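You operate a simulated robot arm through the tools that you are given. There is no shell and no other tool.

The job below is to be done with a simulated robot arm. You get a single attempt, and the scene is never put back.

TASK
The long key sticks: brush lube on its guide strip, then work the key twice.
Fine: use the yellow brush and stand it back in its cup. A coat counts when it lies all over at full strength: go over it till it gets no stronger.

It is judged by the outcome, as a careful person would: the job done as asked, and still so three seconds after it is handed in. It fails if anything else is knocked over, pushed out of place, dropped, spilled or broken.

THE ROBOT
A 6-joint arm with a two-finger parallel gripper, fixed in place. Base frame: the origin is at the foot of the arm, x ahead of it, y to its left, z up; the work surface is at about z = 820. Readings come in mm, degrees, newtons and seconds.
Its first joint turns from -166.0 to 166.0 degrees. Payload 3.43 kg.
The TCP is the grasp point between the finger pads, 34 mm short of the fingertips. In the tool frame z runs along the fingers and y along their closing line. The gripper opens to 128 mm. The fingers are 24 mm wide and 12 mm thick; the gripper's body (48 by 130 mm) begins 96 mm behind the TCP.
Orientation is that of the tool frame in the base frame, as a unit quaternion [w, x, y, z]. With the fingers straight down and closing along the base's y, the tool's x points along the base's -x, its y along +y and its z along -z.

THE INTERFACE
- The arm moves only by the tool arm_command. Its argument "deltas" is a list of rows, each an object (a shift or turn left out is 0, a gripper value left out holds the last) with "offset": the shift along the tool's x, y, z in mm, a list of three; "delta_rot": the turn, a rotation vector about the tool's x, y, z in degrees, a list of three; "hand": the gripper command, from -1 (shut) to 1 (fully open), values between in proportion. In form: [{"offset": [tx, ty, tz], "delta_rot": [rx, ry, rz], "hand": hand}, ...]. A call has 1 to 20 rows; each row shifts and turns the commanded pose from where the row before left it, along the tool's axes as they then stand. Rows are played at 5 a second. More than 50 mm and 8.6 degrees between two rows, or a gripper value outside its range, and nothing of the call is played. Where a pose cannot be reached the arm comes as near as it can. A force on the tool above 40 N (or 10 N above the force at the start of the call, whichever is more), or a blocked arm, ends the call early, and 0.2 s more pass. The fingers move at their own pace (about 153 mm/s each) and stop on an object; they squeeze with about 38 N. The grip force told is the motor's: it shows also when the fingers shut on nothing. Time passes only in rows, and 0.2 s behind the last, so rows that do not move let the fingers close. It gives the time, the measured TCP pose, the force on the tool (base axes), the opening and the grip force at its end, in the units of the frame above (readings bear some noise), with the torque about the TCP (base axes, N m) and any sound that the robot's microphone picked up.
- Cameras (640 x 400 px; columns grow to the right, rows downward): "scene" is fixed at [222.3, -491.8, 1501.7]; the picture's right is [0.69, -0.73, 0.00], its down [-0.34, -0.32, -0.88] and it looks along [0.64, 0.61, -0.47] (base axes); focal length 312 px, centre (320, 200). "wrist" rides on the gripper at [76, -11, -160] in the tool frame; the picture's right is [0.15, 0.99, 0.00], its down [-0.88, 0.13, -0.46] and it looks along [-0.45, 0.07, 0.89] (tool axes); focal length 234 px, centre (320, 200). There is no depth. A picture from a camera that has moved, and an enlarged one, comes with that camera's place and axes in the base frame and with its lens. The place of the scene camera against the robot may be out by one fixed shift of up to 12 mm in any direction.
- get_image(camera): a new picture of that camera. No time passes.
- close_up(camera, box): a new picture of the part [left, top, right, bottom] of that camera's present view, enlarged. No time passes.
- job_done(): hands the job in; it is judged then, once.

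Places have to be worked out from the pictures, the camera data and where the tool is seen. Open the gripper and draw the arm clear of the work before you hand the job in, unless the task says otherwise.

The tools are called after "Emit:" as name(argument=value, ...) on one line, values as JSON. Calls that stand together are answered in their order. arm_command: Moves the arm, as the interface text tells. Its arguments: {"type":"object","properties":{"deltas":{"type":"array","items":{"type":"object","properties":{"offset":{"type":"array","items":{"type":"number"}},"delta_rot":{"type":"array","items":{"type":"number"}},"hand":{"type":"number"}}}}},"required":["deltas"]} The other tools are called the same way: get_image (camera) takes a picture; close_up (camera, box) takes an enlarged picture of a part of a camera's view; job_done () hands the job in.

At the start:

```text
clock: 0.0
tool_pos: [672.2, 118.5, 1166.2]
ee_rot: [0.0, 0.0, 1.0, 0.0]
force: [0.4, 0.4, -0.3]
torque: [0.05, 0.03, 0.01]
finger_gap: 127.9
grasp_force: 0.1
```

scene: 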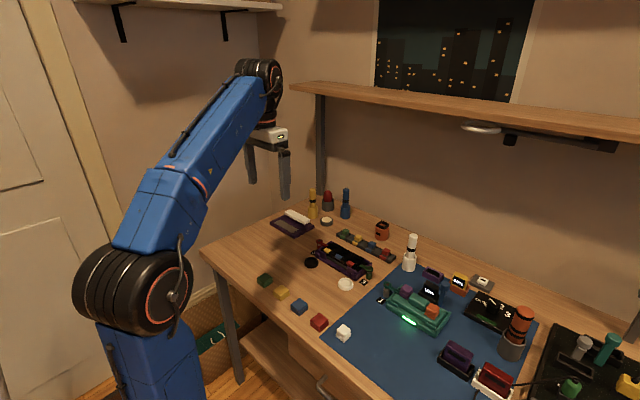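
wrist: 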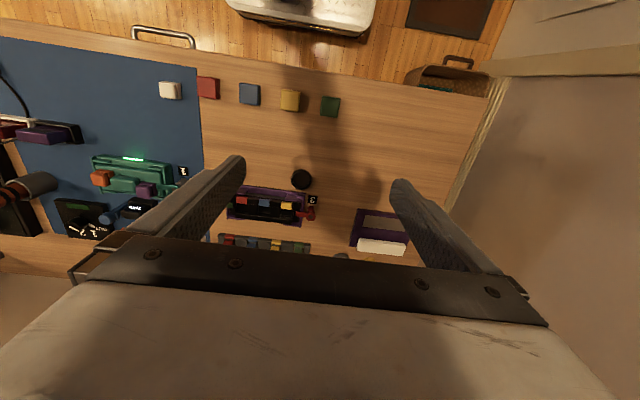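

I start by looking at the scene in enlarged pictures to identify the brush, the cup, the long key and its guide strip.

Emit:
close_up(camera="scene", box=[260, 170, 420, 270])

Emit:
close_up(camera="scene", box=[360, 220, 520, 320])

Emit:
close_up(camera="scene", box=[480, 300, 640, 400])

Emit:
close_up(camera="wrist", box=[200, 150, 420, 270])

Emit:
close_up(camera="wrist", box=[0, 80, 220, 270])

```text
4.00 times, centred on (340, 220) of scene
camera zoom: at [222.3, -491.8, 1501.7], right [0.69, -0.73, 0.0], down [-0.34, -0.32, -0.88], along [0.64, 0.61, -0.47], focal length 1246 px, centre (240, 120)
```

zoom: 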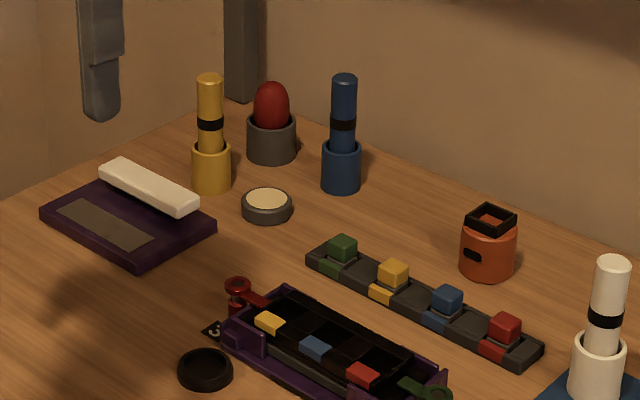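

```text
4.00 times, centred on (440, 270) of scene
camera zoom: at [222.3, -491.8, 1501.7], right [0.69, -0.73, 0.0], down [-0.34, -0.32, -0.88], along [0.64, 0.61, -0.47], focal length 1246 px, centre (-160, -80)
```

zoom: 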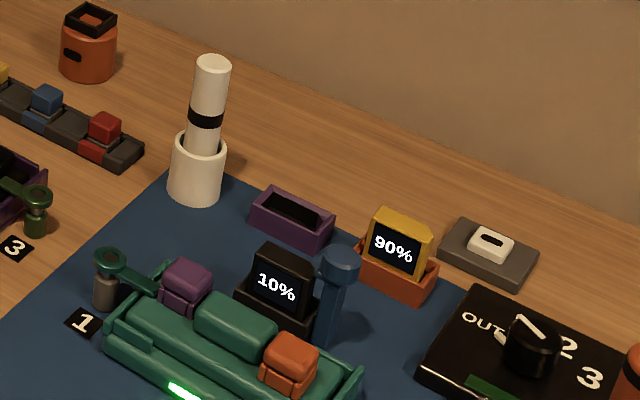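

```text
4.00 times, centred on (560, 350) of scene
camera zoom: at [222.3, -491.8, 1501.7], right [0.69, -0.73, 0.0], down [-0.34, -0.32, -0.88], along [0.64, 0.61, -0.47], focal length 1246 px, centre (-640, -400)
```

zoom: 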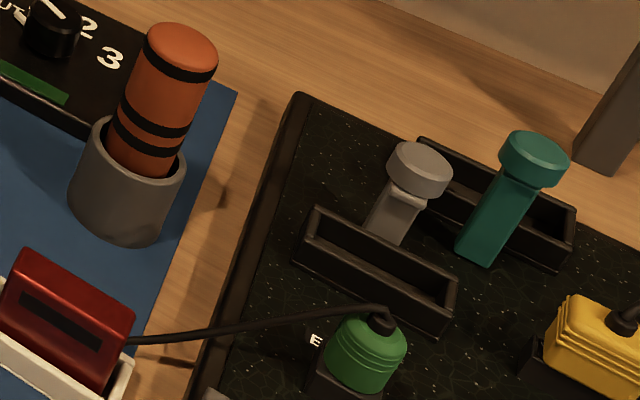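

```text
2.91 times, centred on (310, 210) of wrist
camera zoom: at [596.8, 107.6, 1325.6], right [-0.15, 0.99, 0.0], down [0.88, 0.13, 0.46], along [0.45, 0.07, -0.89], focal length 681 px, centre (349, 171)
```

zoom: 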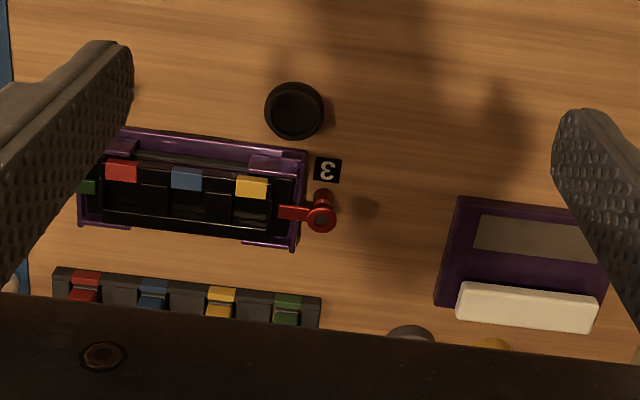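

```text
2.11 times, centred on (110, 175) of wrist
camera zoom: at [596.8, 107.6, 1325.6], right [-0.15, 0.99, 0.0], down [0.88, 0.13, 0.46], along [0.45, 0.07, -0.89], focal length 493 px, centre (762, 253)
```

zoom: 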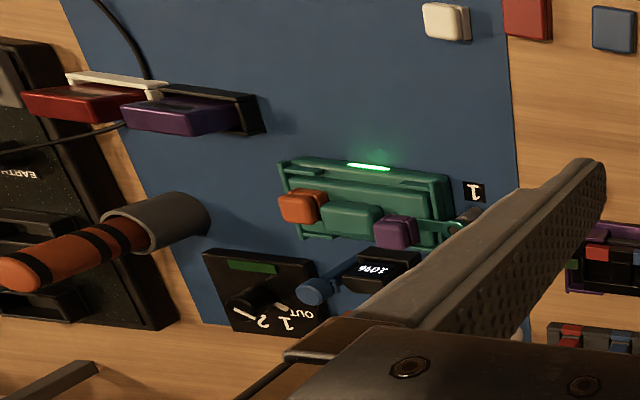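

The purple plate with the white bar (scene ~(292,222)) looks like the long key, with a grey guide strip on it. The yellow brush stands in its cup behind it, next to a round tin. I move the tool forward and left at height, so the wrist camera can see that area.

Emit:
arm_command(deltas=[{"offset": [-30, 25, 0]}, {"offset": [-30, 25, 0]}, {"offset": [-30, 25, 0]}, {"offset": [-30, 25, 0]}, {"offset": [0, 0, 0]}])

Emit:
get_image(camera="wrist")

Emit:
get_image(camera="scene")

```text
clock: 1.2
tool_pos: [786.7, 217.4, 1147.4]
ee_rot: [0.003, 0.0, 1.0, 0.0]
force: [-0.1, 1.7, 0.6]
torque: [-0.04, -0.05, -0.01]
finger_gap: 128.2
grasp_force: 0.1
out of reach, approached as far as the arm can: row 3, 4
```

```text
taken
camera wrist: at [711.8, 206.6, 1306.2], right [-0.15, 0.99, 0.0], down [0.88, 0.13, 0.46], along [0.45, 0.07, -0.89], focal length 234 px, centre (320, 200)
```

wrist: 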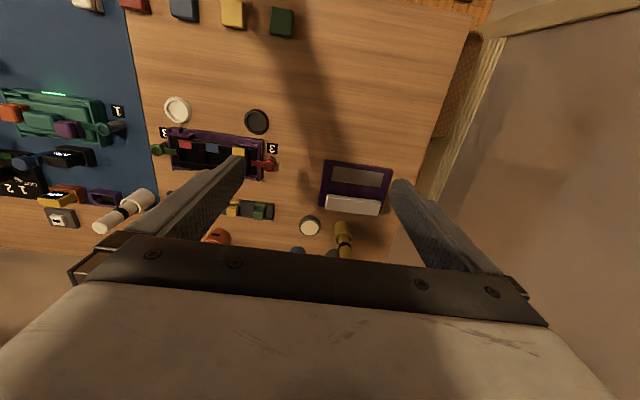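

```text
taken
```

scene: 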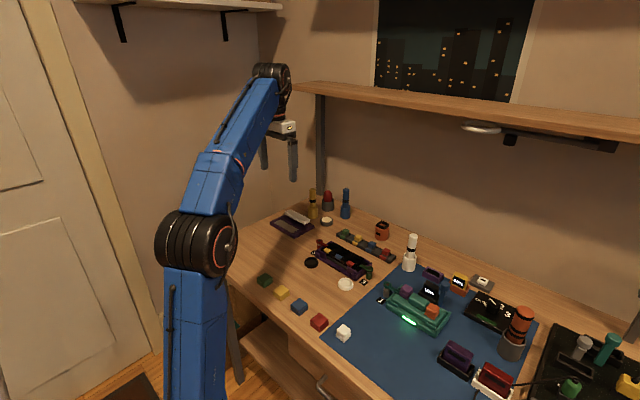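

The plate, tin and yellow brush are now visible between the fingers. I enlarge that part to get precise positions.

Emit:
close_up(camera="wrist", box=[280, 150, 408, 260])

Emit:
close_up(camera="wrist", box=[140, 80, 300, 180])

Emit:
close_up(camera="scene", box=[264, 176, 344, 246])

```text
3.64 times, centred on (344, 205) of wrist
camera zoom: at [711.8, 206.6, 1306.2], right [-0.15, 0.99, 0.0], down [0.88, 0.13, 0.46], along [0.45, 0.07, -0.89], focal length 852 px, centre (233, 182)
```

zoom: 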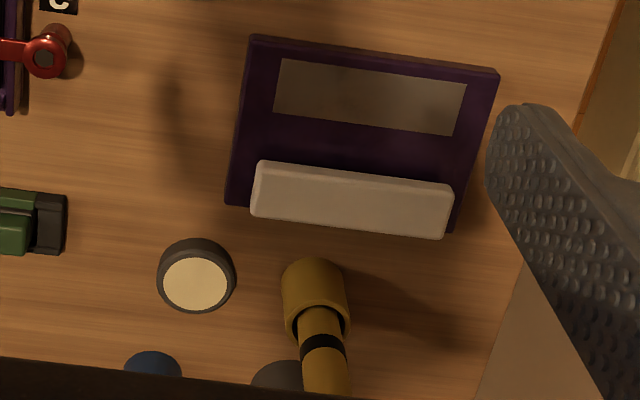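

```text
4.00 times, centred on (220, 130) of wrist
camera zoom: at [711.8, 206.6, 1306.2], right [-0.15, 0.99, 0.0], down [0.88, 0.13, 0.46], along [0.45, 0.07, -0.89], focal length 937 px, centre (720, 480)
```

zoom: 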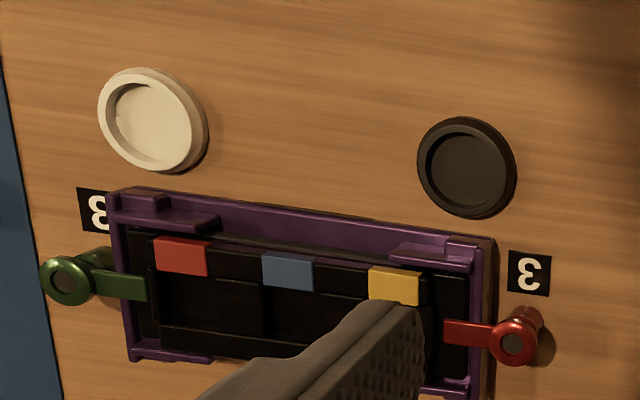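

```text
5.71 times, centred on (304, 211) of scene
camera zoom: at [222.3, -491.8, 1501.7], right [0.69, -0.73, 0.0], down [-0.34, -0.32, -0.88], along [0.64, 0.61, -0.47], focal length 1780 px, centre (411, 137)
```

zoom: 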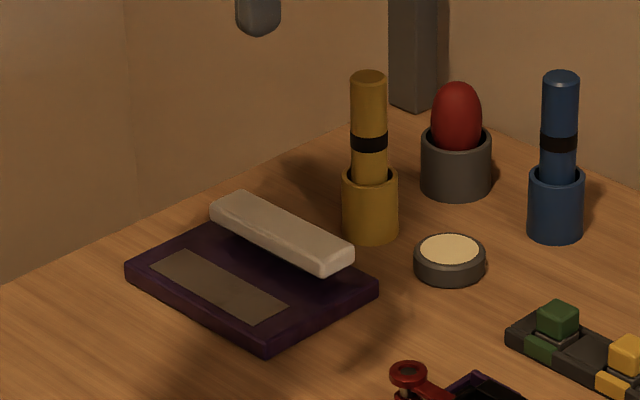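

The strip lies at roughly x 866–899, y 258–369 (z≈835), the key bar behind it at x≈925–958, the tin at about (1026, 230) and the yellow brush at about (1026, 311). That is beyond straight-down reach, so I tilt the tool outward by 45° in place, staying high.

Emit:
arm_command(deltas=[{"delta_rot": [0, -7.5, 0]}, {"delta_rot": [0, -7.5, 0]}, {"delta_rot": [0, -7.5, 0]}, {"delta_rot": [0, -7.5, 0]}, {"delta_rot": [0, -7.5, 0]}, {"delta_rot": [0, -7.5, 0]}, {"offset": [0, 0, 0]}])

Emit:
get_image(camera="wrist")

Emit:
get_image(camera="scene")

```text
clock: 2.8
tool_pos: [788.1, 216.1, 1147.4]
ee_rot: [0.384, 0.0, 0.923, 0.001]
force: [-0.3, 0.3, 0.2]
torque: [-0.02, 0.04, -0.02]
finger_gap: 127.9
grasp_force: 0.1
```

```text
taken
camera wrist: at [621.3, 205.9, 1205.4], right [-0.1, 0.99, -0.1], down [0.3, 0.13, 0.95], along [0.95, 0.07, -0.31], focal length 234 px, centre (320, 200)
```

wrist: 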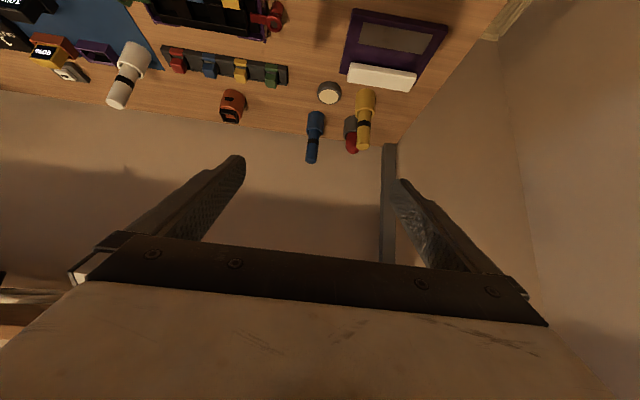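

```text
taken
```

scene: 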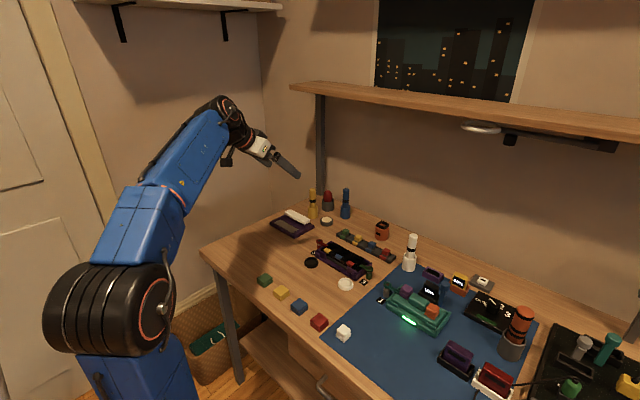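

The tilt is right (about 45°). I take a zoom of the brush area from here to triangulate it with the earlier view.

Emit:
close_up(camera="wrist", box=[296, 60, 416, 160])

Emit:
close_up(camera="wrist", box=[330, 0, 460, 100])

```text
4.00 times, centred on (356, 110) of wrist
camera zoom: at [621.3, 205.9, 1205.4], right [-0.1, 0.99, -0.1], down [0.3, 0.13, 0.95], along [0.95, 0.07, -0.31], focal length 937 px, centre (176, 560)
```

zoom: 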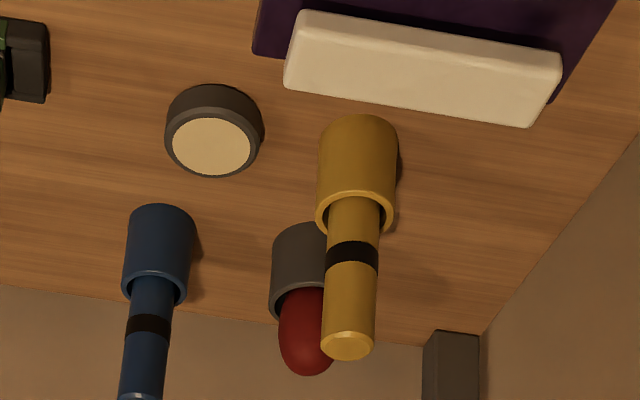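

```text
4.00 times, centred on (395, 50) of wrist
camera zoom: at [621.3, 205.9, 1205.4], right [-0.1, 0.99, -0.1], down [0.3, 0.13, 0.95], along [0.95, 0.07, -0.31], focal length 937 px, centre (20, 800)
```

zoom: 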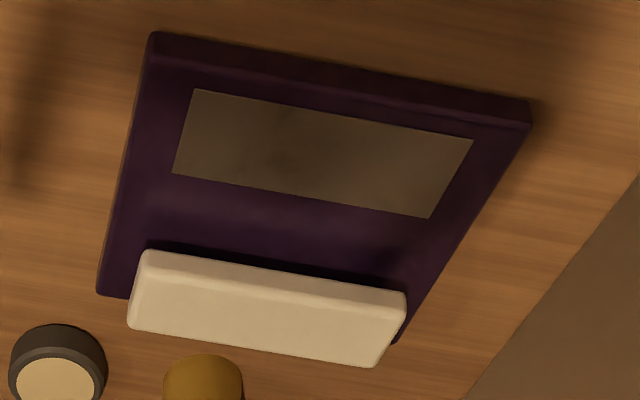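

Triangulating, the brush axis is at about (1026, 309), cup rim z≈868, brush top z≈950. I move to a pre-grasp point about 120 mm back along the tool's axis, with the gripper fully open.

Emit:
arm_command(deltas=[{"offset": [-1.2, 18.6, 42.2], "hand": 1}, {"offset": [-1.2, 18.6, 42.2]}, {"offset": [-1.2, 18.6, 42.2]}, {"offset": [-1.2, 18.6, 42.2]}, {"offset": [-1.2, 18.6, 42.2]}, {"offset": [0, 0, 0]}])

Emit:
get_image(camera="wrist")

Emit:
get_image(camera="scene")

```text
clock: 4.2
tool_pos: [940.3, 309.0, 1000.4]
ee_rot: [0.383, 0.0, 0.924, 0.0]
force: [0.0, -0.3, -0.5]
torque: [0.01, -0.02, -0.01]
finger_gap: 127.9
grasp_force: 0.0
```

```text
taken
camera wrist: at [773.5, 297.7, 1059.5], right [-0.1, 0.99, -0.1], down [0.3, 0.13, 0.94], along [0.95, 0.07, -0.31], focal length 234 px, centre (320, 200)
```

wrist: 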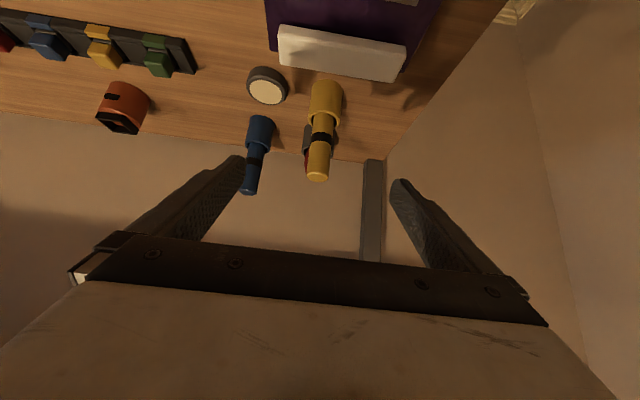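

```text
taken
```

scene: 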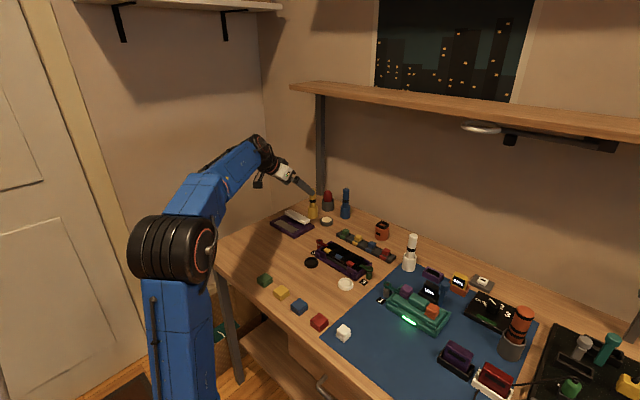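

At the pre-grasp point. I enlarge the view on the brush to refine its axis before moving in.

Emit:
close_up(camera="wrist", box=[240, 60, 400, 190])

Emit:
close_up(camera="scene", box=[264, 156, 364, 236])

```text
3.08 times, centred on (320, 125) of wrist
camera zoom: at [773.5, 297.7, 1059.5], right [-0.1, 0.99, -0.1], down [0.3, 0.13, 0.94], along [0.95, 0.07, -0.31], focal length 720 px, centre (320, 431)
```

zoom: 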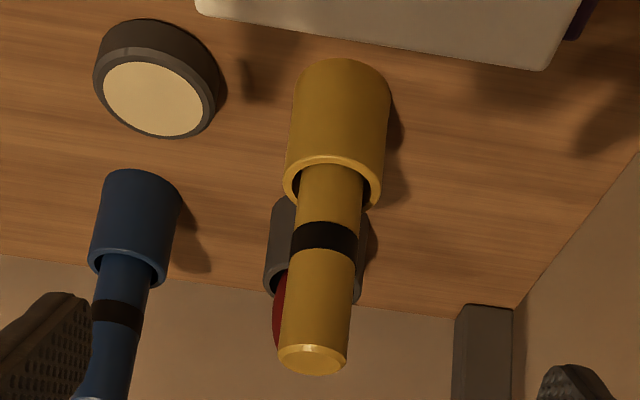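

```text
5.00 times, centred on (314, 196) of scene
camera zoom: at [222.3, -491.8, 1501.7], right [0.69, -0.73, 0.0], down [-0.34, -0.32, -0.88], along [0.64, 0.61, -0.47], focal length 1558 px, centre (350, 220)
```

zoom: 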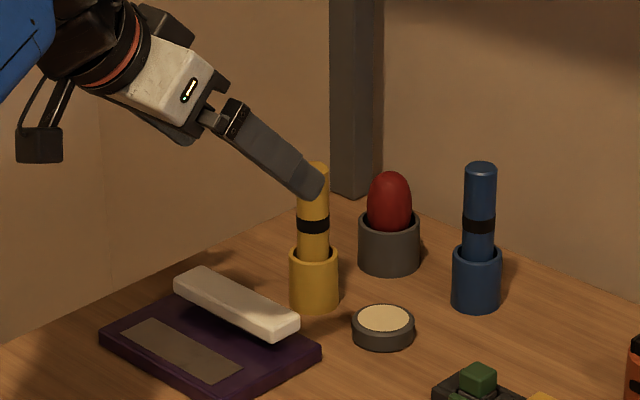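

The axis comes out at about (1027, 310), and the gripper is centred on it in y. I advance 120 mm along the tool axis, fingers open.

Emit:
arm_command(deltas=[{"offset": [-0.8, 0.2, 30]}, {"offset": [-0.8, 0.2, 30]}, {"offset": [-0.7, 0.2, 30]}, {"offset": [-0.7, 0.1, 29.5]}, {"offset": [0, 0, 0]}])

Emit:
get_image(camera="wrist")

Emit:
close_up(camera="scene", box=[264, 156, 364, 236])

```text
clock: 5.4
tool_pos: [1028.2, 310.8, 918.5]
ee_rot: [0.383, 0.0, 0.924, 0.0]
force: [0.2, 0.0, -0.1]
torque: [0.01, -0.01, -0.01]
finger_gap: 128.0
grasp_force: 0.1
```

```text
taken
camera wrist: at [860.7, 297.7, 977.8], right [-0.1, 0.99, -0.1], down [0.3, 0.13, 0.94], along [0.95, 0.07, -0.31], focal length 234 px, centre (320, 200)
```

wrist: 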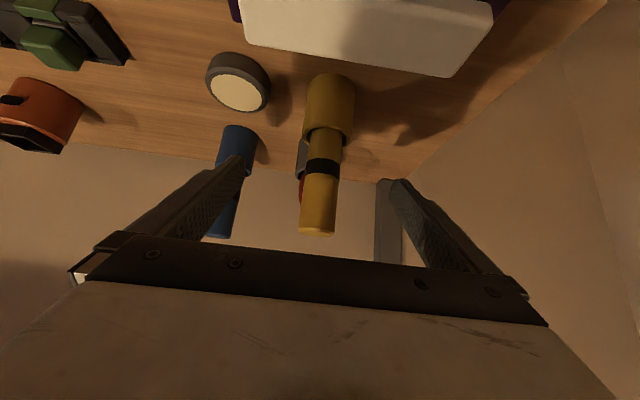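

```text
5.00 times, centred on (314, 196) of scene
camera zoom: at [222.3, -491.8, 1501.7], right [0.69, -0.73, 0.0], down [-0.34, -0.32, -0.88], along [0.64, 0.61, -0.47], focal length 1558 px, centre (350, 220)
```

zoom: 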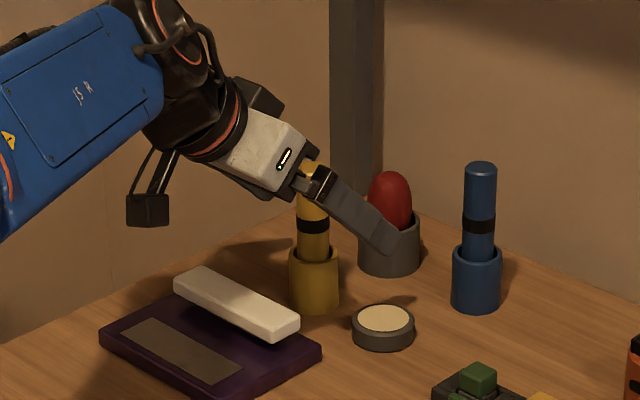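

The handle sits centred between the fingers. I close the gripper and let it settle.

Emit:
arm_command(deltas=[{"hand": -1}, {"offset": [0, 0, 0]}, {"offset": [0, 0, 0]}, {"offset": [0, 0, 0]}])

Emit:
get_image(camera="wrist")

Emit:
close_up(camera="scene", box=[264, 156, 364, 236])

```text
clock: 6.4
tool_pos: [1026.8, 308.5, 919.5]
ee_rot: [0.383, 0.0, 0.924, 0.0]
force: [0.6, 1.3, 0.6]
torque: [0.0, -0.01, 0.01]
finger_gap: 24.8
grasp_force: 37.3
```

```text
taken
camera wrist: at [860.6, 297.7, 977.9], right [-0.1, 0.99, -0.1], down [0.3, 0.13, 0.94], along [0.95, 0.07, -0.31], focal length 234 px, centre (320, 200)
```

wrist: 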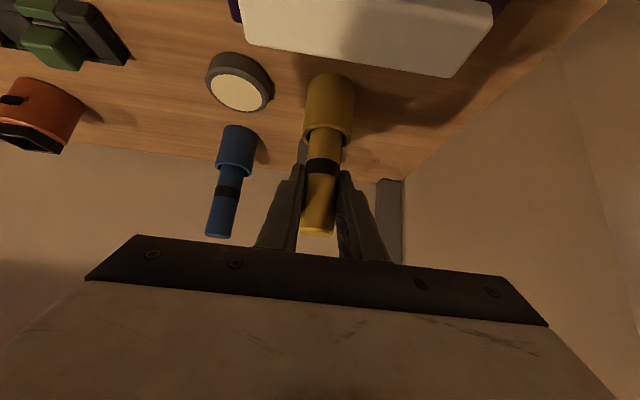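

```text
5.00 times, centred on (314, 196) of scene
camera zoom: at [222.3, -491.8, 1501.7], right [0.69, -0.73, 0.0], down [-0.34, -0.32, -0.88], along [0.64, 0.61, -0.47], focal length 1558 px, centre (350, 220)
```

zoom: 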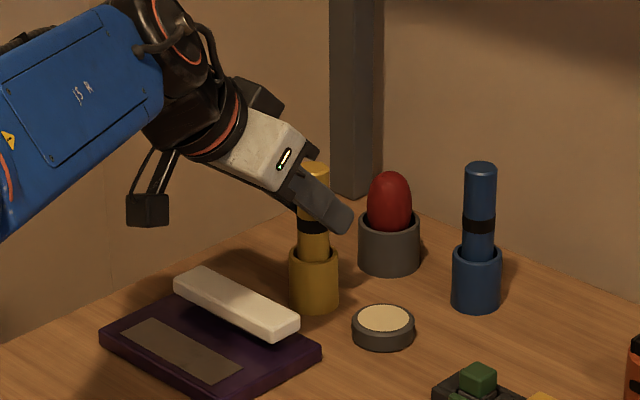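

Brush gripped (gap 24.8 mm). I lift straight up in small steps, recording the grasp pose (1027, 309.5, 918.5) for the return.

Emit:
arm_command(deltas=[{"offset": [-7.07, 0, -7.07]}, {"offset": [-10.6, 0, -10.6]}, {"offset": [-14.14, 0, -14.14]}, {"offset": [-14.14, 0, -14.14]}, {"offset": [0, 0, 0]}])

Emit:
get_image(camera="wrist")

Emit:
close_up(camera="scene", box=[264, 156, 364, 236])

```text
clock: 7.6
tool_pos: [1026.4, 311.1, 984.8]
ee_rot: [0.383, -0.001, 0.924, 0.001]
force: [-0.4, 0.3, -1.0]
torque: [0.02, 0.0, -0.04]
finger_gap: 24.9
grasp_force: 37.7
```

```text
taken
camera wrist: at [860.5, 298.5, 1043.6], right [-0.1, 0.99, -0.1], down [0.3, 0.13, 0.94], along [0.95, 0.07, -0.31], focal length 234 px, centre (320, 200)
```

wrist: 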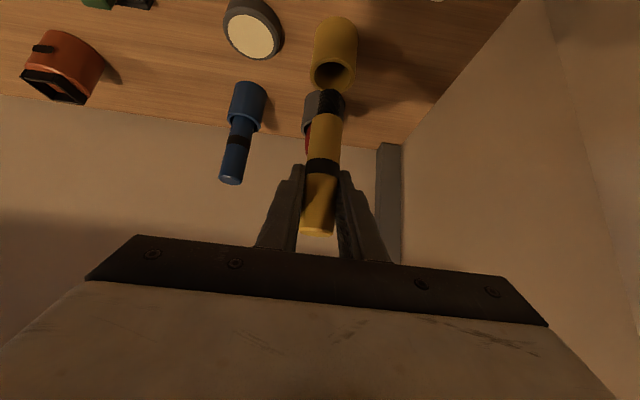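

```text
5.00 times, centred on (314, 196) of scene
camera zoom: at [222.3, -491.8, 1501.7], right [0.69, -0.73, 0.0], down [-0.34, -0.32, -0.88], along [0.64, 0.61, -0.47], focal length 1558 px, centre (350, 220)
```

zoom: 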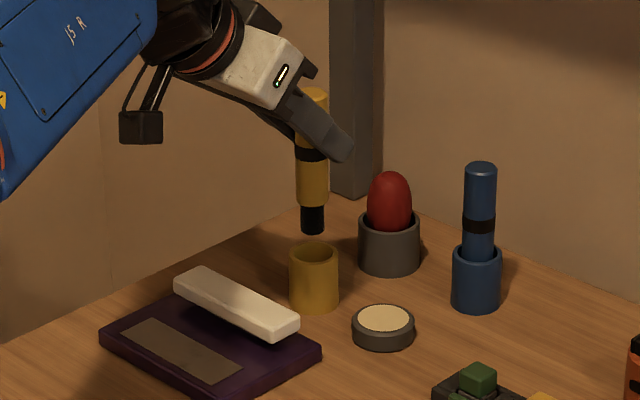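

The brush is clear of its cup and shows a dark bristle tip. I zoom in to determine the tip's position relative to the tool, and the tin's location.

Emit:
close_up(camera="wrist", box=[210, 0, 370, 130])

Emit:
close_up(camera="scene", box=[294, 170, 344, 220])

```text
3.08 times, centred on (290, 65) of wrist
camera zoom: at [860.5, 298.5, 1043.6], right [-0.1, 0.99, -0.1], down [0.3, 0.13, 0.94], along [0.95, 0.07, -0.31], focal length 720 px, centre (412, 615)
```

zoom: 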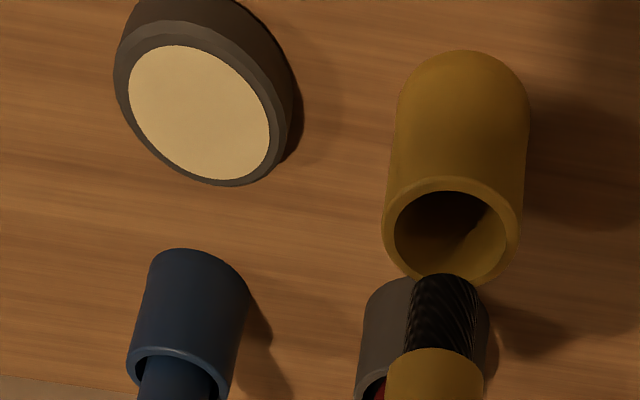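

```text
8.00 times, centred on (319, 195) of scene
camera zoom: at [222.3, -491.8, 1501.7], right [0.69, -0.73, 0.0], down [-0.34, -0.32, -0.88], along [0.64, 0.61, -0.47], focal length 2492 px, centre (328, 240)
```

zoom: 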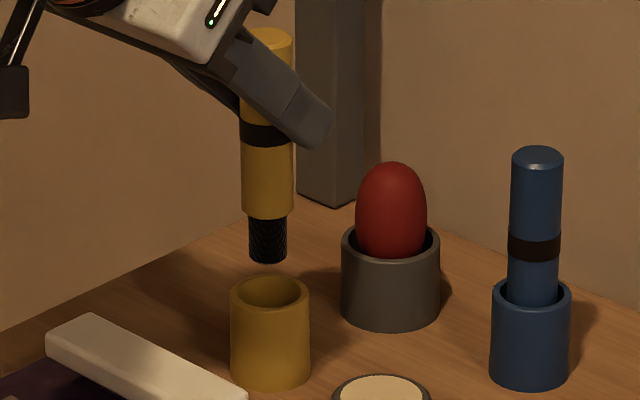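

The tin's lube surface is centred at about (1028, 230), z≈838; the brush tip is about 91–97 mm below the TCP. I move over the tin at height and come down to a little above it.

Emit:
arm_command(deltas=[{"offset": [0, -20, 0]}, {"offset": [0, -20, 0]}, {"offset": [0, -20, 0]}, {"offset": [0, -20, 0]}, {"offset": [10.6, 0, 10.6]}, {"offset": [10.6, 0, 10.6]}, {"offset": [0, 0, 0]}])

Emit:
close_up(camera="wrist", box=[240, 40, 400, 170])

Emit:
close_up(camera="scene", box=[294, 180, 354, 230])

```text
clock: 9.2
tool_pos: [1027.5, 229.9, 952.9]
ee_rot: [0.382, -0.001, 0.924, 0.001]
force: [-0.5, 0.3, -0.6]
torque: [0.03, -0.02, 0.03]
finger_gap: 24.6
grasp_force: 38.3
```

```text
3.08 times, centred on (320, 105) of wrist
camera zoom: at [861.5, 218.0, 1012.2], right [-0.1, 0.99, -0.1], down [0.3, 0.13, 0.94], along [0.95, 0.07, -0.31], focal length 720 px, centre (320, 492)
```

zoom: 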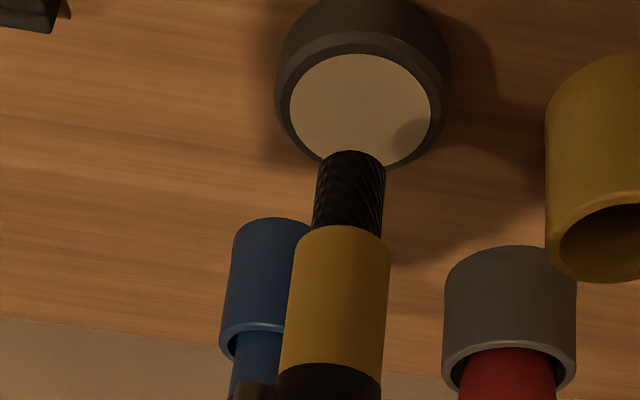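

```text
8.00 times, centred on (324, 205) of scene
camera zoom: at [222.3, -491.8, 1501.7], right [0.69, -0.73, 0.0], down [-0.34, -0.32, -0.88], along [0.64, 0.61, -0.47], focal length 2492 px, centre (288, 160)
```

zoom: 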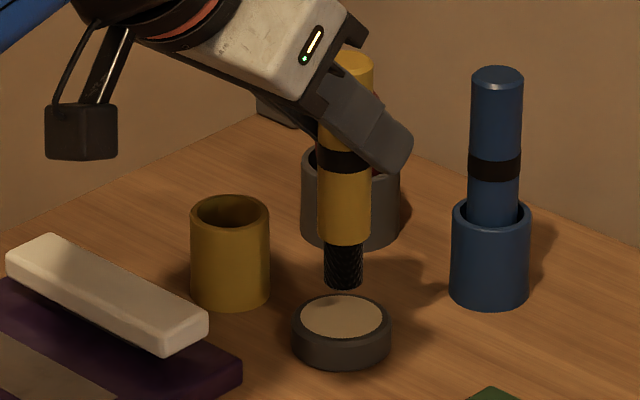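

The tip is centred over the lube, about 15–20 mm above it. I lower in small steps watching the force.

Emit:
arm_command(deltas=[{"offset": [4.24, 0, 4.24]}, {"offset": [4.24, 0, 4.24]}, {"offset": [1.4, 0, 1.4]}, {"offset": [1.4, 0, 1.4]}, {"offset": [0, 0, 0]}])

Emit:
close_up(camera="wrist", box=[240, 40, 400, 170])

Emit:
close_up(camera="scene", box=[294, 180, 354, 230])

```text
clock: 10.4
tool_pos: [1028.8, 230.0, 937.2]
ee_rot: [0.383, 0.0, 0.924, 0.0]
force: [-0.5, -0.8, -0.7]
torque: [-0.01, 0.01, 0.01]
finger_gap: 24.3
grasp_force: 38.0
```

```text
3.08 times, centred on (320, 105) of wrist
camera zoom: at [861.4, 218.3, 996.2], right [-0.1, 0.99, -0.1], down [0.3, 0.13, 0.94], along [0.95, 0.07, -0.31], focal length 720 px, centre (320, 492)
```

zoom: 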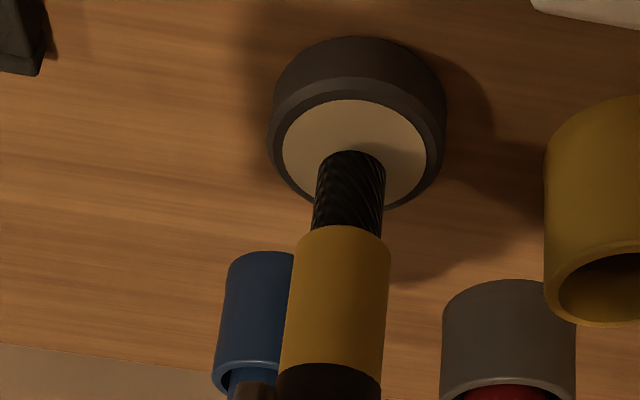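

```text
8.00 times, centred on (324, 205) of scene
camera zoom: at [222.3, -491.8, 1501.7], right [0.69, -0.73, 0.0], down [-0.34, -0.32, -0.88], along [0.64, 0.61, -0.47], focal length 2492 px, centre (288, 160)
```

zoom: 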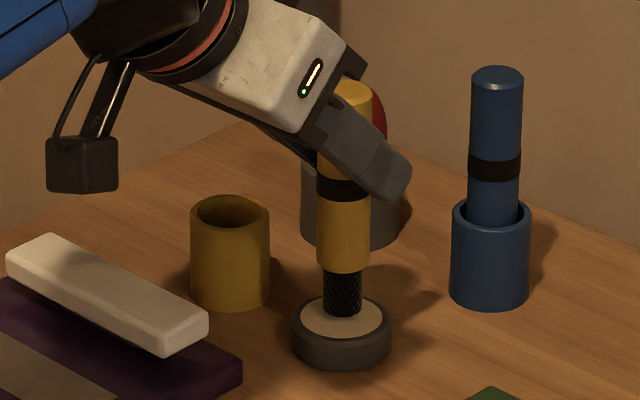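

Still a few mm above the lube by the wrist view. I keep lowering in 1.5 mm steps.

Emit:
arm_command(deltas=[{"offset": [1.06, 0, 1.06]}, {"offset": [1.06, 0, 1.06]}, {"offset": [1.06, 0, 1.06]}, {"offset": [0, 0, 0]}])

Emit:
close_up(camera="wrist", box=[240, 40, 400, 170])

Emit:
close_up(camera="scene", box=[294, 180, 354, 230])

```text
clock: 11.4
tool_pos: [1027.1, 230.6, 933.1]
ee_rot: [0.383, 0.0, 0.924, -0.001]
force: [0.4, 0.4, 0.9]
torque: [0.02, 0.01, 0.03]
finger_gap: 24.7
grasp_force: 38.1
```

```text
3.08 times, centred on (320, 105) of wrist
camera zoom: at [861.2, 218.5, 991.9], right [-0.1, 0.99, -0.1], down [0.3, 0.13, 0.94], along [0.95, 0.07, -0.31], focal length 720 px, centre (320, 492)
```

zoom: 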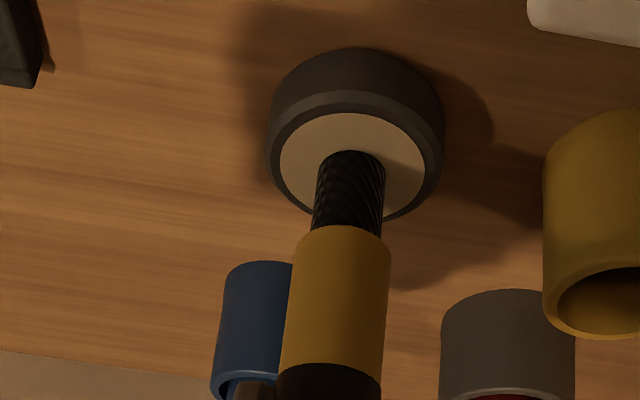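

```text
8.00 times, centred on (324, 205) of scene
camera zoom: at [222.3, -491.8, 1501.7], right [0.69, -0.73, 0.0], down [-0.34, -0.32, -0.88], along [0.64, 0.61, -0.47], focal length 2492 px, centre (288, 160)
```

zoom: 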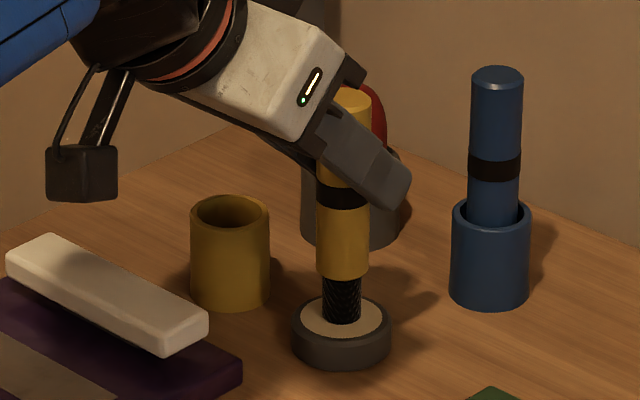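

No contact force yet. I lower another 4 mm in 1 mm steps.

Emit:
arm_command(deltas=[{"offset": [0.71, 0, 0.71]}, {"offset": [0.71, 0, 0.71]}, {"offset": [0.71, 0, 0.71]}, {"offset": [0.71, 0, 0.71]}, {"offset": [0, 0, 0]}])

Emit:
close_up(camera="wrist", box=[240, 40, 400, 170])

Emit:
close_up(camera="scene", box=[294, 180, 354, 230])

```text
clock: 12.6
tool_pos: [1026.8, 229.9, 933.3]
ee_rot: [0.385, 0.001, 0.923, 0.0]
force: [0.3, -1.0, 31.5]
torque: [-0.02, -0.05, 0.01]
finger_gap: 24.7
grasp_force: 38.3
```

```text
3.08 times, centred on (320, 105) of wrist
camera zoom: at [860.7, 218.3, 990.8], right [-0.1, 0.99, -0.1], down [0.3, 0.13, 0.95], along [0.95, 0.07, -0.31], focal length 720 px, centre (320, 492)
```

zoom: 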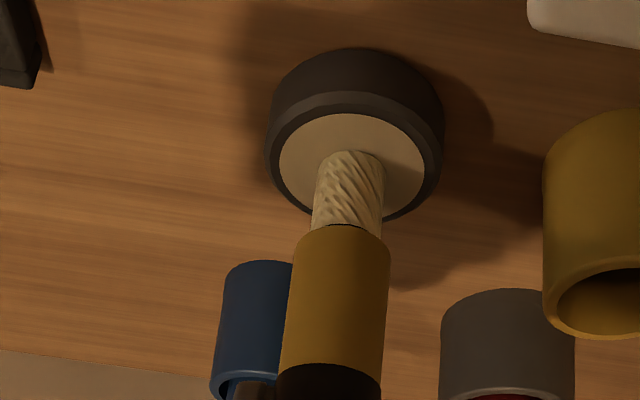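

```text
8.00 times, centred on (324, 205) of scene
camera zoom: at [222.3, -491.8, 1501.7], right [0.69, -0.73, 0.0], down [-0.34, -0.32, -0.88], along [0.64, 0.61, -0.47], focal length 2492 px, centre (288, 160)
```

zoom: 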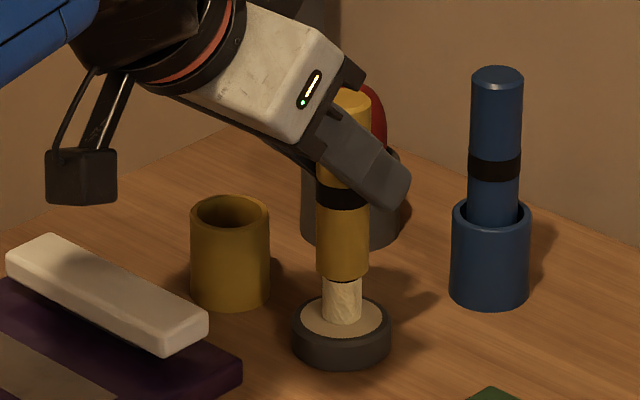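

Contact at TCP z≈933 with about 31 N, and the bristles turned cream: the brush is loaded. I lift off and carry it over the near-right end of the guide strip at a safe height.

Emit:
arm_command(deltas=[{"offset": [-7, 0, -7]}, {"offset": [-10.6, 0, -10.6]}, {"offset": [-10.6, 0, -10.6]}, {"offset": [-10.6, 0, -10.6]}, {"offset": [20.5, 7, -20.5]}, {"offset": [20.5, 7, -20.5]}, {"offset": [20.5, 7, -20.5]}, {"offset": [20.5, 7, -20.5]}, {"offset": [20.5, 6, -20.5]}, {"offset": [0, 0, 0]}])

Emit:
get_image(camera="wrist")

Emit:
close_up(camera="scene", box=[254, 170, 344, 240])

```text
clock: 14.8
tool_pos: [884.0, 264.2, 983.4]
ee_rot: [0.382, -0.001, 0.924, 0.001]
force: [0.4, 0.2, -1.3]
torque: [-0.05, 0.0, 0.02]
finger_gap: 24.7
grasp_force: 37.5
```

```text
taken
camera wrist: at [717.6, 252.8, 1043.0], right [-0.1, 0.99, -0.1], down [0.3, 0.13, 0.94], along [0.95, 0.07, -0.31], focal length 234 px, centre (320, 200)
```

wrist: 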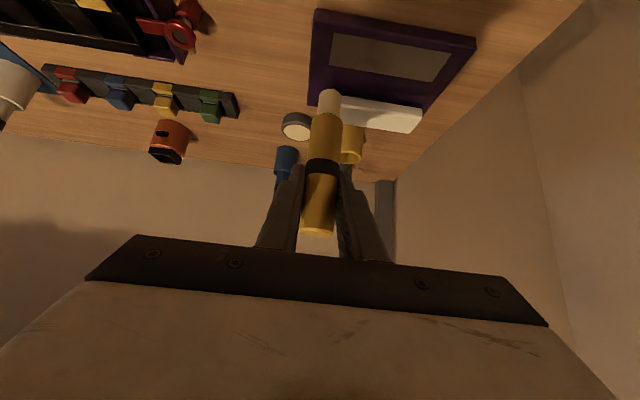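

```text
5.71 times, centred on (299, 205) of scene
camera zoom: at [222.3, -491.8, 1501.7], right [0.69, -0.73, 0.0], down [-0.34, -0.32, -0.88], along [0.64, 0.61, -0.47], focal length 1780 px, centre (440, 171)
```

zoom: 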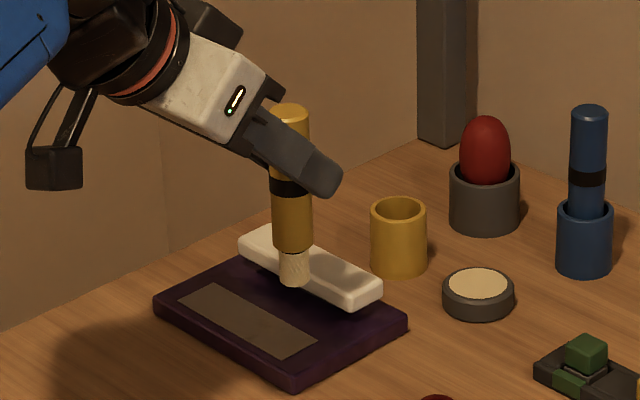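

I zoom in on the strip from here to fix its corners and height.

Emit:
close_up(camera="wrist", box=[300, 0, 480, 140])

```text
2.86 times, centred on (390, 70) of wrist
camera zoom: at [717.6, 252.8, 1043.0], right [-0.1, 0.99, -0.1], down [0.3, 0.13, 0.94], along [0.95, 0.07, -0.31], focal length 669 px, centre (120, 571)
```

zoom: 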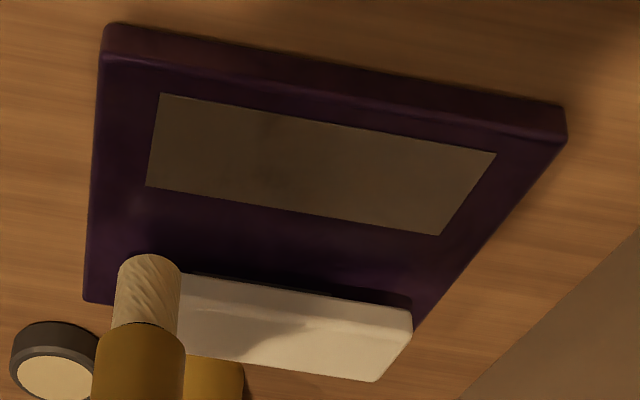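

The strip spans about x 869.5–903.5, y 260–370, and the bristle axis lies about 5 mm ahead of the TCP in x. I go down to about 10 mm above the strip at the first lane (bristle centre x≈877, y≈265).

Emit:
arm_command(deltas=[{"offset": [13, 1, 7.3]}, {"offset": [13, 1, 7.3]}, {"offset": [13, 1, 7.3]}, {"offset": [0, 0, 0]}])

Emit:
close_up(camera="wrist", box=[300, 0, 480, 140])

Emit:
close_up(camera="scene", box=[264, 190, 334, 240])

```text
clock: 15.8
tool_pos: [871.5, 266.4, 941.2]
ee_rot: [0.382, -0.001, 0.924, 0.0]
force: [-0.4, 0.3, -0.1]
torque: [0.0, -0.02, 0.0]
finger_gap: 24.7
grasp_force: 38.3
```

```text
2.86 times, centred on (390, 70) of wrist
camera zoom: at [705.2, 255.5, 1000.3], right [-0.1, 0.99, -0.1], down [0.3, 0.13, 0.94], along [0.95, 0.07, -0.31], focal length 669 px, centre (120, 571)
```

zoom: 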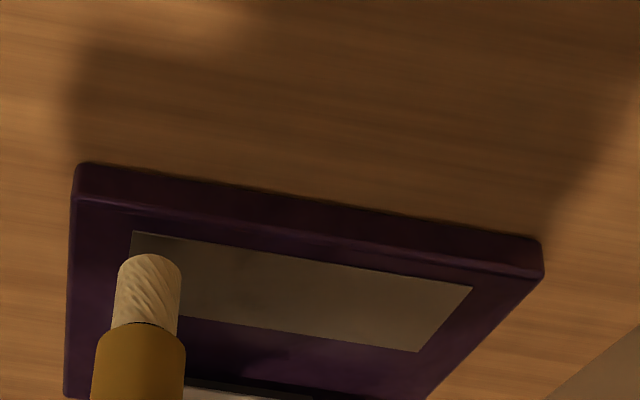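

```text
8.00 times, centred on (299, 215) of scene
camera zoom: at [222.3, -491.8, 1501.7], right [0.69, -0.73, 0.0], down [-0.34, -0.32, -0.88], along [0.64, 0.61, -0.47], focal length 2492 px, centre (488, 80)
```

zoom: 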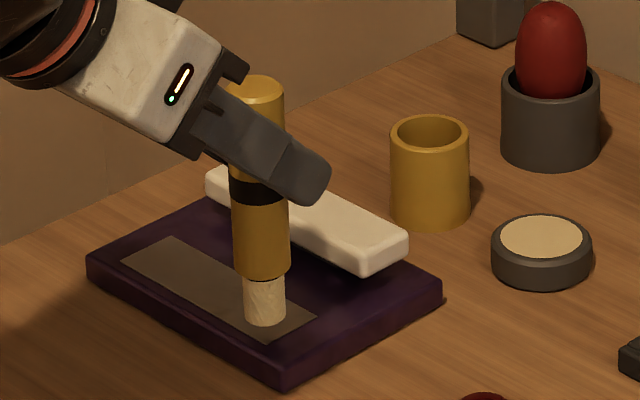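

The tip hovers over the near right corner of the strip. I lower in 1.5 mm steps until contact.

Emit:
arm_command(deltas=[{"offset": [1.06, 0, 1.06]}, {"offset": [1.06, 0, 1.06]}, {"offset": [1.06, 0, 1.06]}, {"offset": [1.06, 0, 1.06]}, {"offset": [1.06, 0, 1.06]}, {"offset": [0, 0, 0]}])

Emit:
close_up(camera="wrist", box=[300, 0, 480, 140])

```text
clock: 17.2
tool_pos: [869.7, 266.5, 932.9]
ee_rot: [0.383, 0.0, 0.924, 0.0]
force: [0.6, -0.4, -0.7]
torque: [0.01, 0.06, 0.01]
finger_gap: 24.7
grasp_force: 38.0
```

```text
2.86 times, centred on (390, 70) of wrist
camera zoom: at [704.2, 255.6, 991.7], right [-0.1, 0.99, -0.1], down [0.3, 0.13, 0.94], along [0.95, 0.07, -0.31], focal length 669 px, centre (120, 571)
```

zoom: 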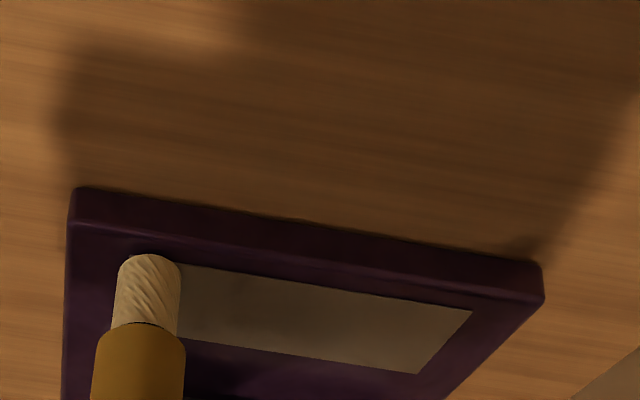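

No contact yet at z≈933. I continue down in 1 mm steps.

Emit:
arm_command(deltas=[{"offset": [0.71, 0, 0.71]}, {"offset": [0.71, 0, 0.71]}, {"offset": [0.71, 0, 0.71]}, {"offset": [0, 0, 0]}])

Emit:
close_up(camera="wrist", box=[300, 0, 480, 140])

```text
clock: 18.2
tool_pos: [868.8, 266.7, 932.0]
ee_rot: [0.384, 0.0, 0.923, 0.0]
force: [2.7, 0.1, 14.5]
torque: [-0.07, -0.29, -0.05]
finger_gap: 24.8
grasp_force: 37.5
```

```text
2.86 times, centred on (390, 70) of wrist
camera zoom: at [703.7, 255.6, 989.8], right [-0.1, 0.99, -0.1], down [0.3, 0.13, 0.95], along [0.95, 0.07, -0.31], focal length 669 px, centre (120, 571)
```

zoom: 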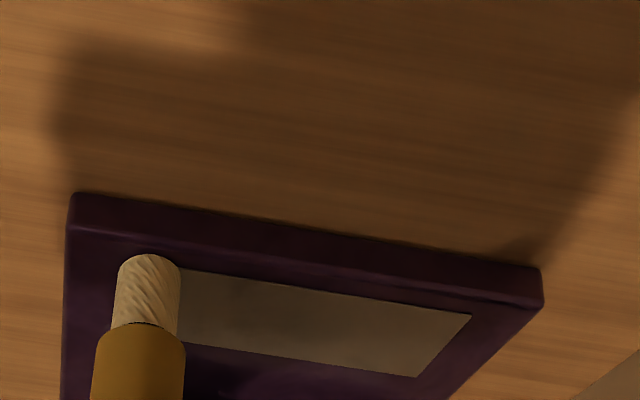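

Contact at z≈932 with 14 N. I ease the pressure, shift 2 mm forward and make the first sweep along +y over the whole strip length.

Emit:
arm_command(deltas=[{"offset": [-2.1, 0, -2.1]}, {"offset": [-1.4, 0, 1.4]}, {"offset": [1.7, 0, 1.7]}, {"offset": [0, 10, 0]}, {"offset": [0, 10, 0]}, {"offset": [0, 10, 0]}, {"offset": [0, 10, 0]}, {"offset": [0, 10, 0]}, {"offset": [0, 10, 0]}, {"offset": [0, 10, 0]}, {"offset": [0, 10, 0]}, {"offset": [0, 10, 0]}, {"offset": [0, 9, 0]}, {"offset": [0, 0, 0]}])

Emit:
close_up(camera="wrist", box=[200, 0, 400, 150])

Emit:
close_up(camera="scene", box=[264, 190, 334, 240])

```text
clock: 21.2
tool_pos: [872.7, 367.1, 930.2]
ee_rot: [0.382, 0.0, 0.924, 0.0]
force: [0.1, -0.3, -0.1]
torque: [-0.03, 0.02, 0.01]
finger_gap: 24.7
grasp_force: 38.1
```

```text
2.67 times, centred on (300, 75) of wrist
camera zoom: at [705.9, 355.5, 990.3], right [-0.1, 0.99, -0.1], down [0.3, 0.13, 0.94], along [0.95, 0.07, -0.31], focal length 624 px, centre (373, 533)
```

zoom: 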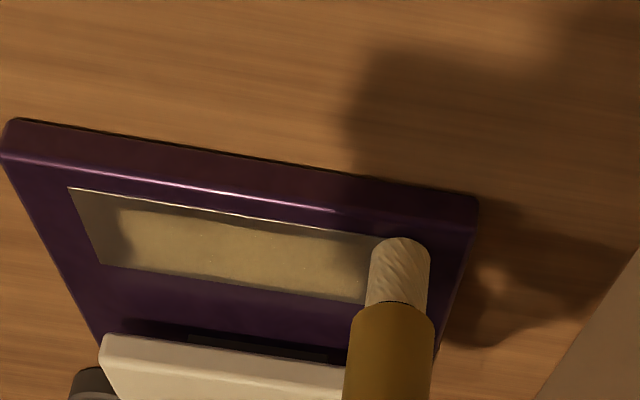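

```text
8.00 times, centred on (299, 215) of scene
camera zoom: at [222.3, -491.8, 1501.7], right [0.69, -0.73, 0.0], down [-0.34, -0.32, -0.88], along [0.64, 0.61, -0.47], focal length 2492 px, centre (488, 80)
```

zoom: 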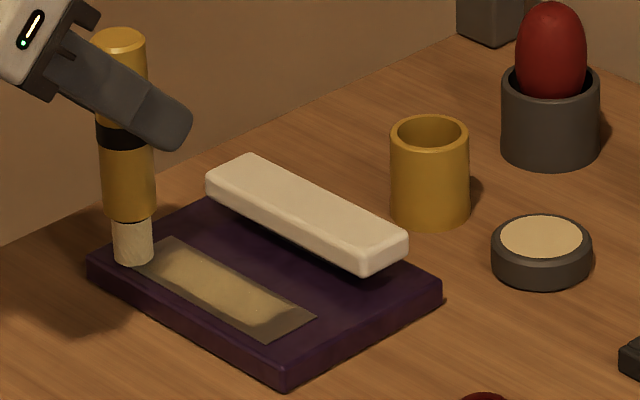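

The coat is laid down in a wide band already, with the ends and margins still weak. I shift to a middle lane, press a bit lower and sweep back along −y.

Emit:
arm_command(deltas=[{"offset": [-2.1, 0, -2.1]}, {"offset": [-5.6, 0, 5.6]}, {"offset": [2.6, 0, 2.6]}, {"offset": [0, 0, 0]}])

Emit:
close_up(camera="wrist", box=[200, 0, 400, 150])

```text
clock: 22.2
tool_pos: [878.7, 365.3, 930.5]
ee_rot: [0.384, 0.0, 0.923, 0.001]
force: [0.9, 0.3, 9.3]
torque: [0.05, -0.15, 0.0]
finger_gap: 24.9
grasp_force: 38.0
```

```text
2.67 times, centred on (300, 75) of wrist
camera zoom: at [713.9, 354.4, 989.9], right [-0.1, 0.99, -0.1], down [0.3, 0.13, 0.95], along [0.95, 0.07, -0.31], focal length 624 px, centre (373, 533)
```

zoom: 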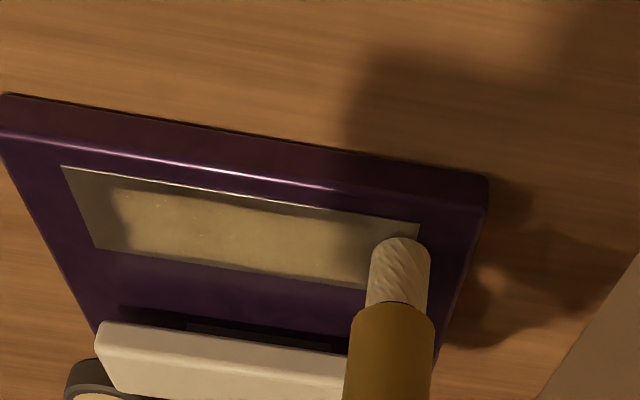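

Contact of 9 N. I sweep back along −y down the middle lane.

Emit:
arm_command(deltas=[{"offset": [0, -10, 0]}, {"offset": [0, -10, 0]}, {"offset": [0, -10, 0]}, {"offset": [0, -10, 0]}, {"offset": [0, -10, 0]}, {"offset": [0, -10, 0]}, {"offset": [0, -10, 0]}, {"offset": [0, -10, 0]}, {"offset": [0, -10, 0]}, {"offset": [0, -10, 0]}, {"offset": [0, -3, 0]}, {"offset": [0, 0, 0]}])

Emit:
close_up(camera="wrist", box=[300, 0, 480, 140])

Emit:
close_up(camera="scene", box=[264, 190, 334, 240])

```text
clock: 24.8
tool_pos: [879.6, 263.0, 930.4]
ee_rot: [0.384, 0.001, 0.923, 0.0]
force: [0.8, 6.1, 18.7]
torque: [0.49, -0.09, 0.0]
finger_gap: 24.7
grasp_force: 38.2
```

```text
2.86 times, centred on (390, 70) of wrist
camera zoom: at [713.5, 251.2, 989.7], right [-0.1, 0.99, -0.1], down [0.3, 0.13, 0.95], along [0.95, 0.07, -0.31], focal length 669 px, centre (120, 571)
```

zoom: 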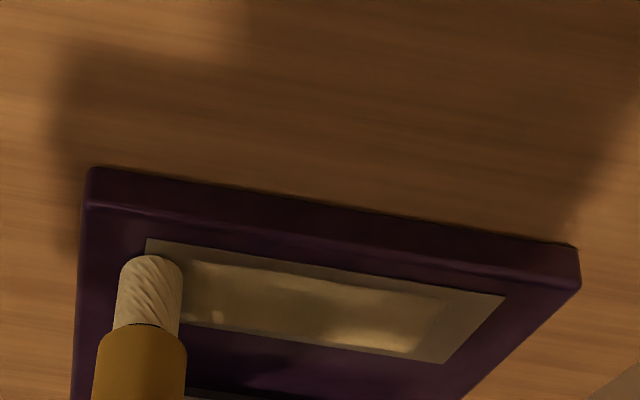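

```text
8.00 times, centred on (299, 215) of scene
camera zoom: at [222.3, -491.8, 1501.7], right [0.69, -0.73, 0.0], down [-0.34, -0.32, -0.88], along [0.64, 0.61, -0.47], focal length 2492 px, centre (488, 80)
```

zoom: 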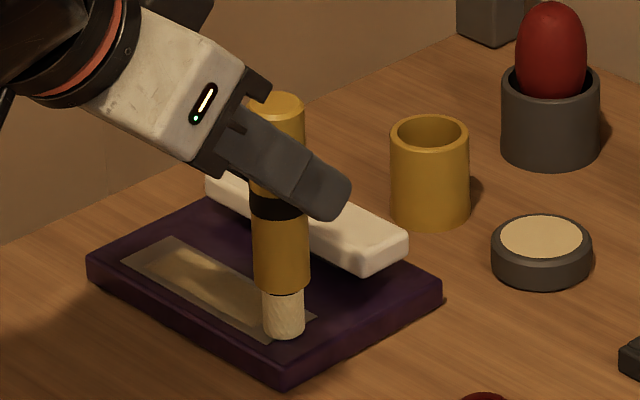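

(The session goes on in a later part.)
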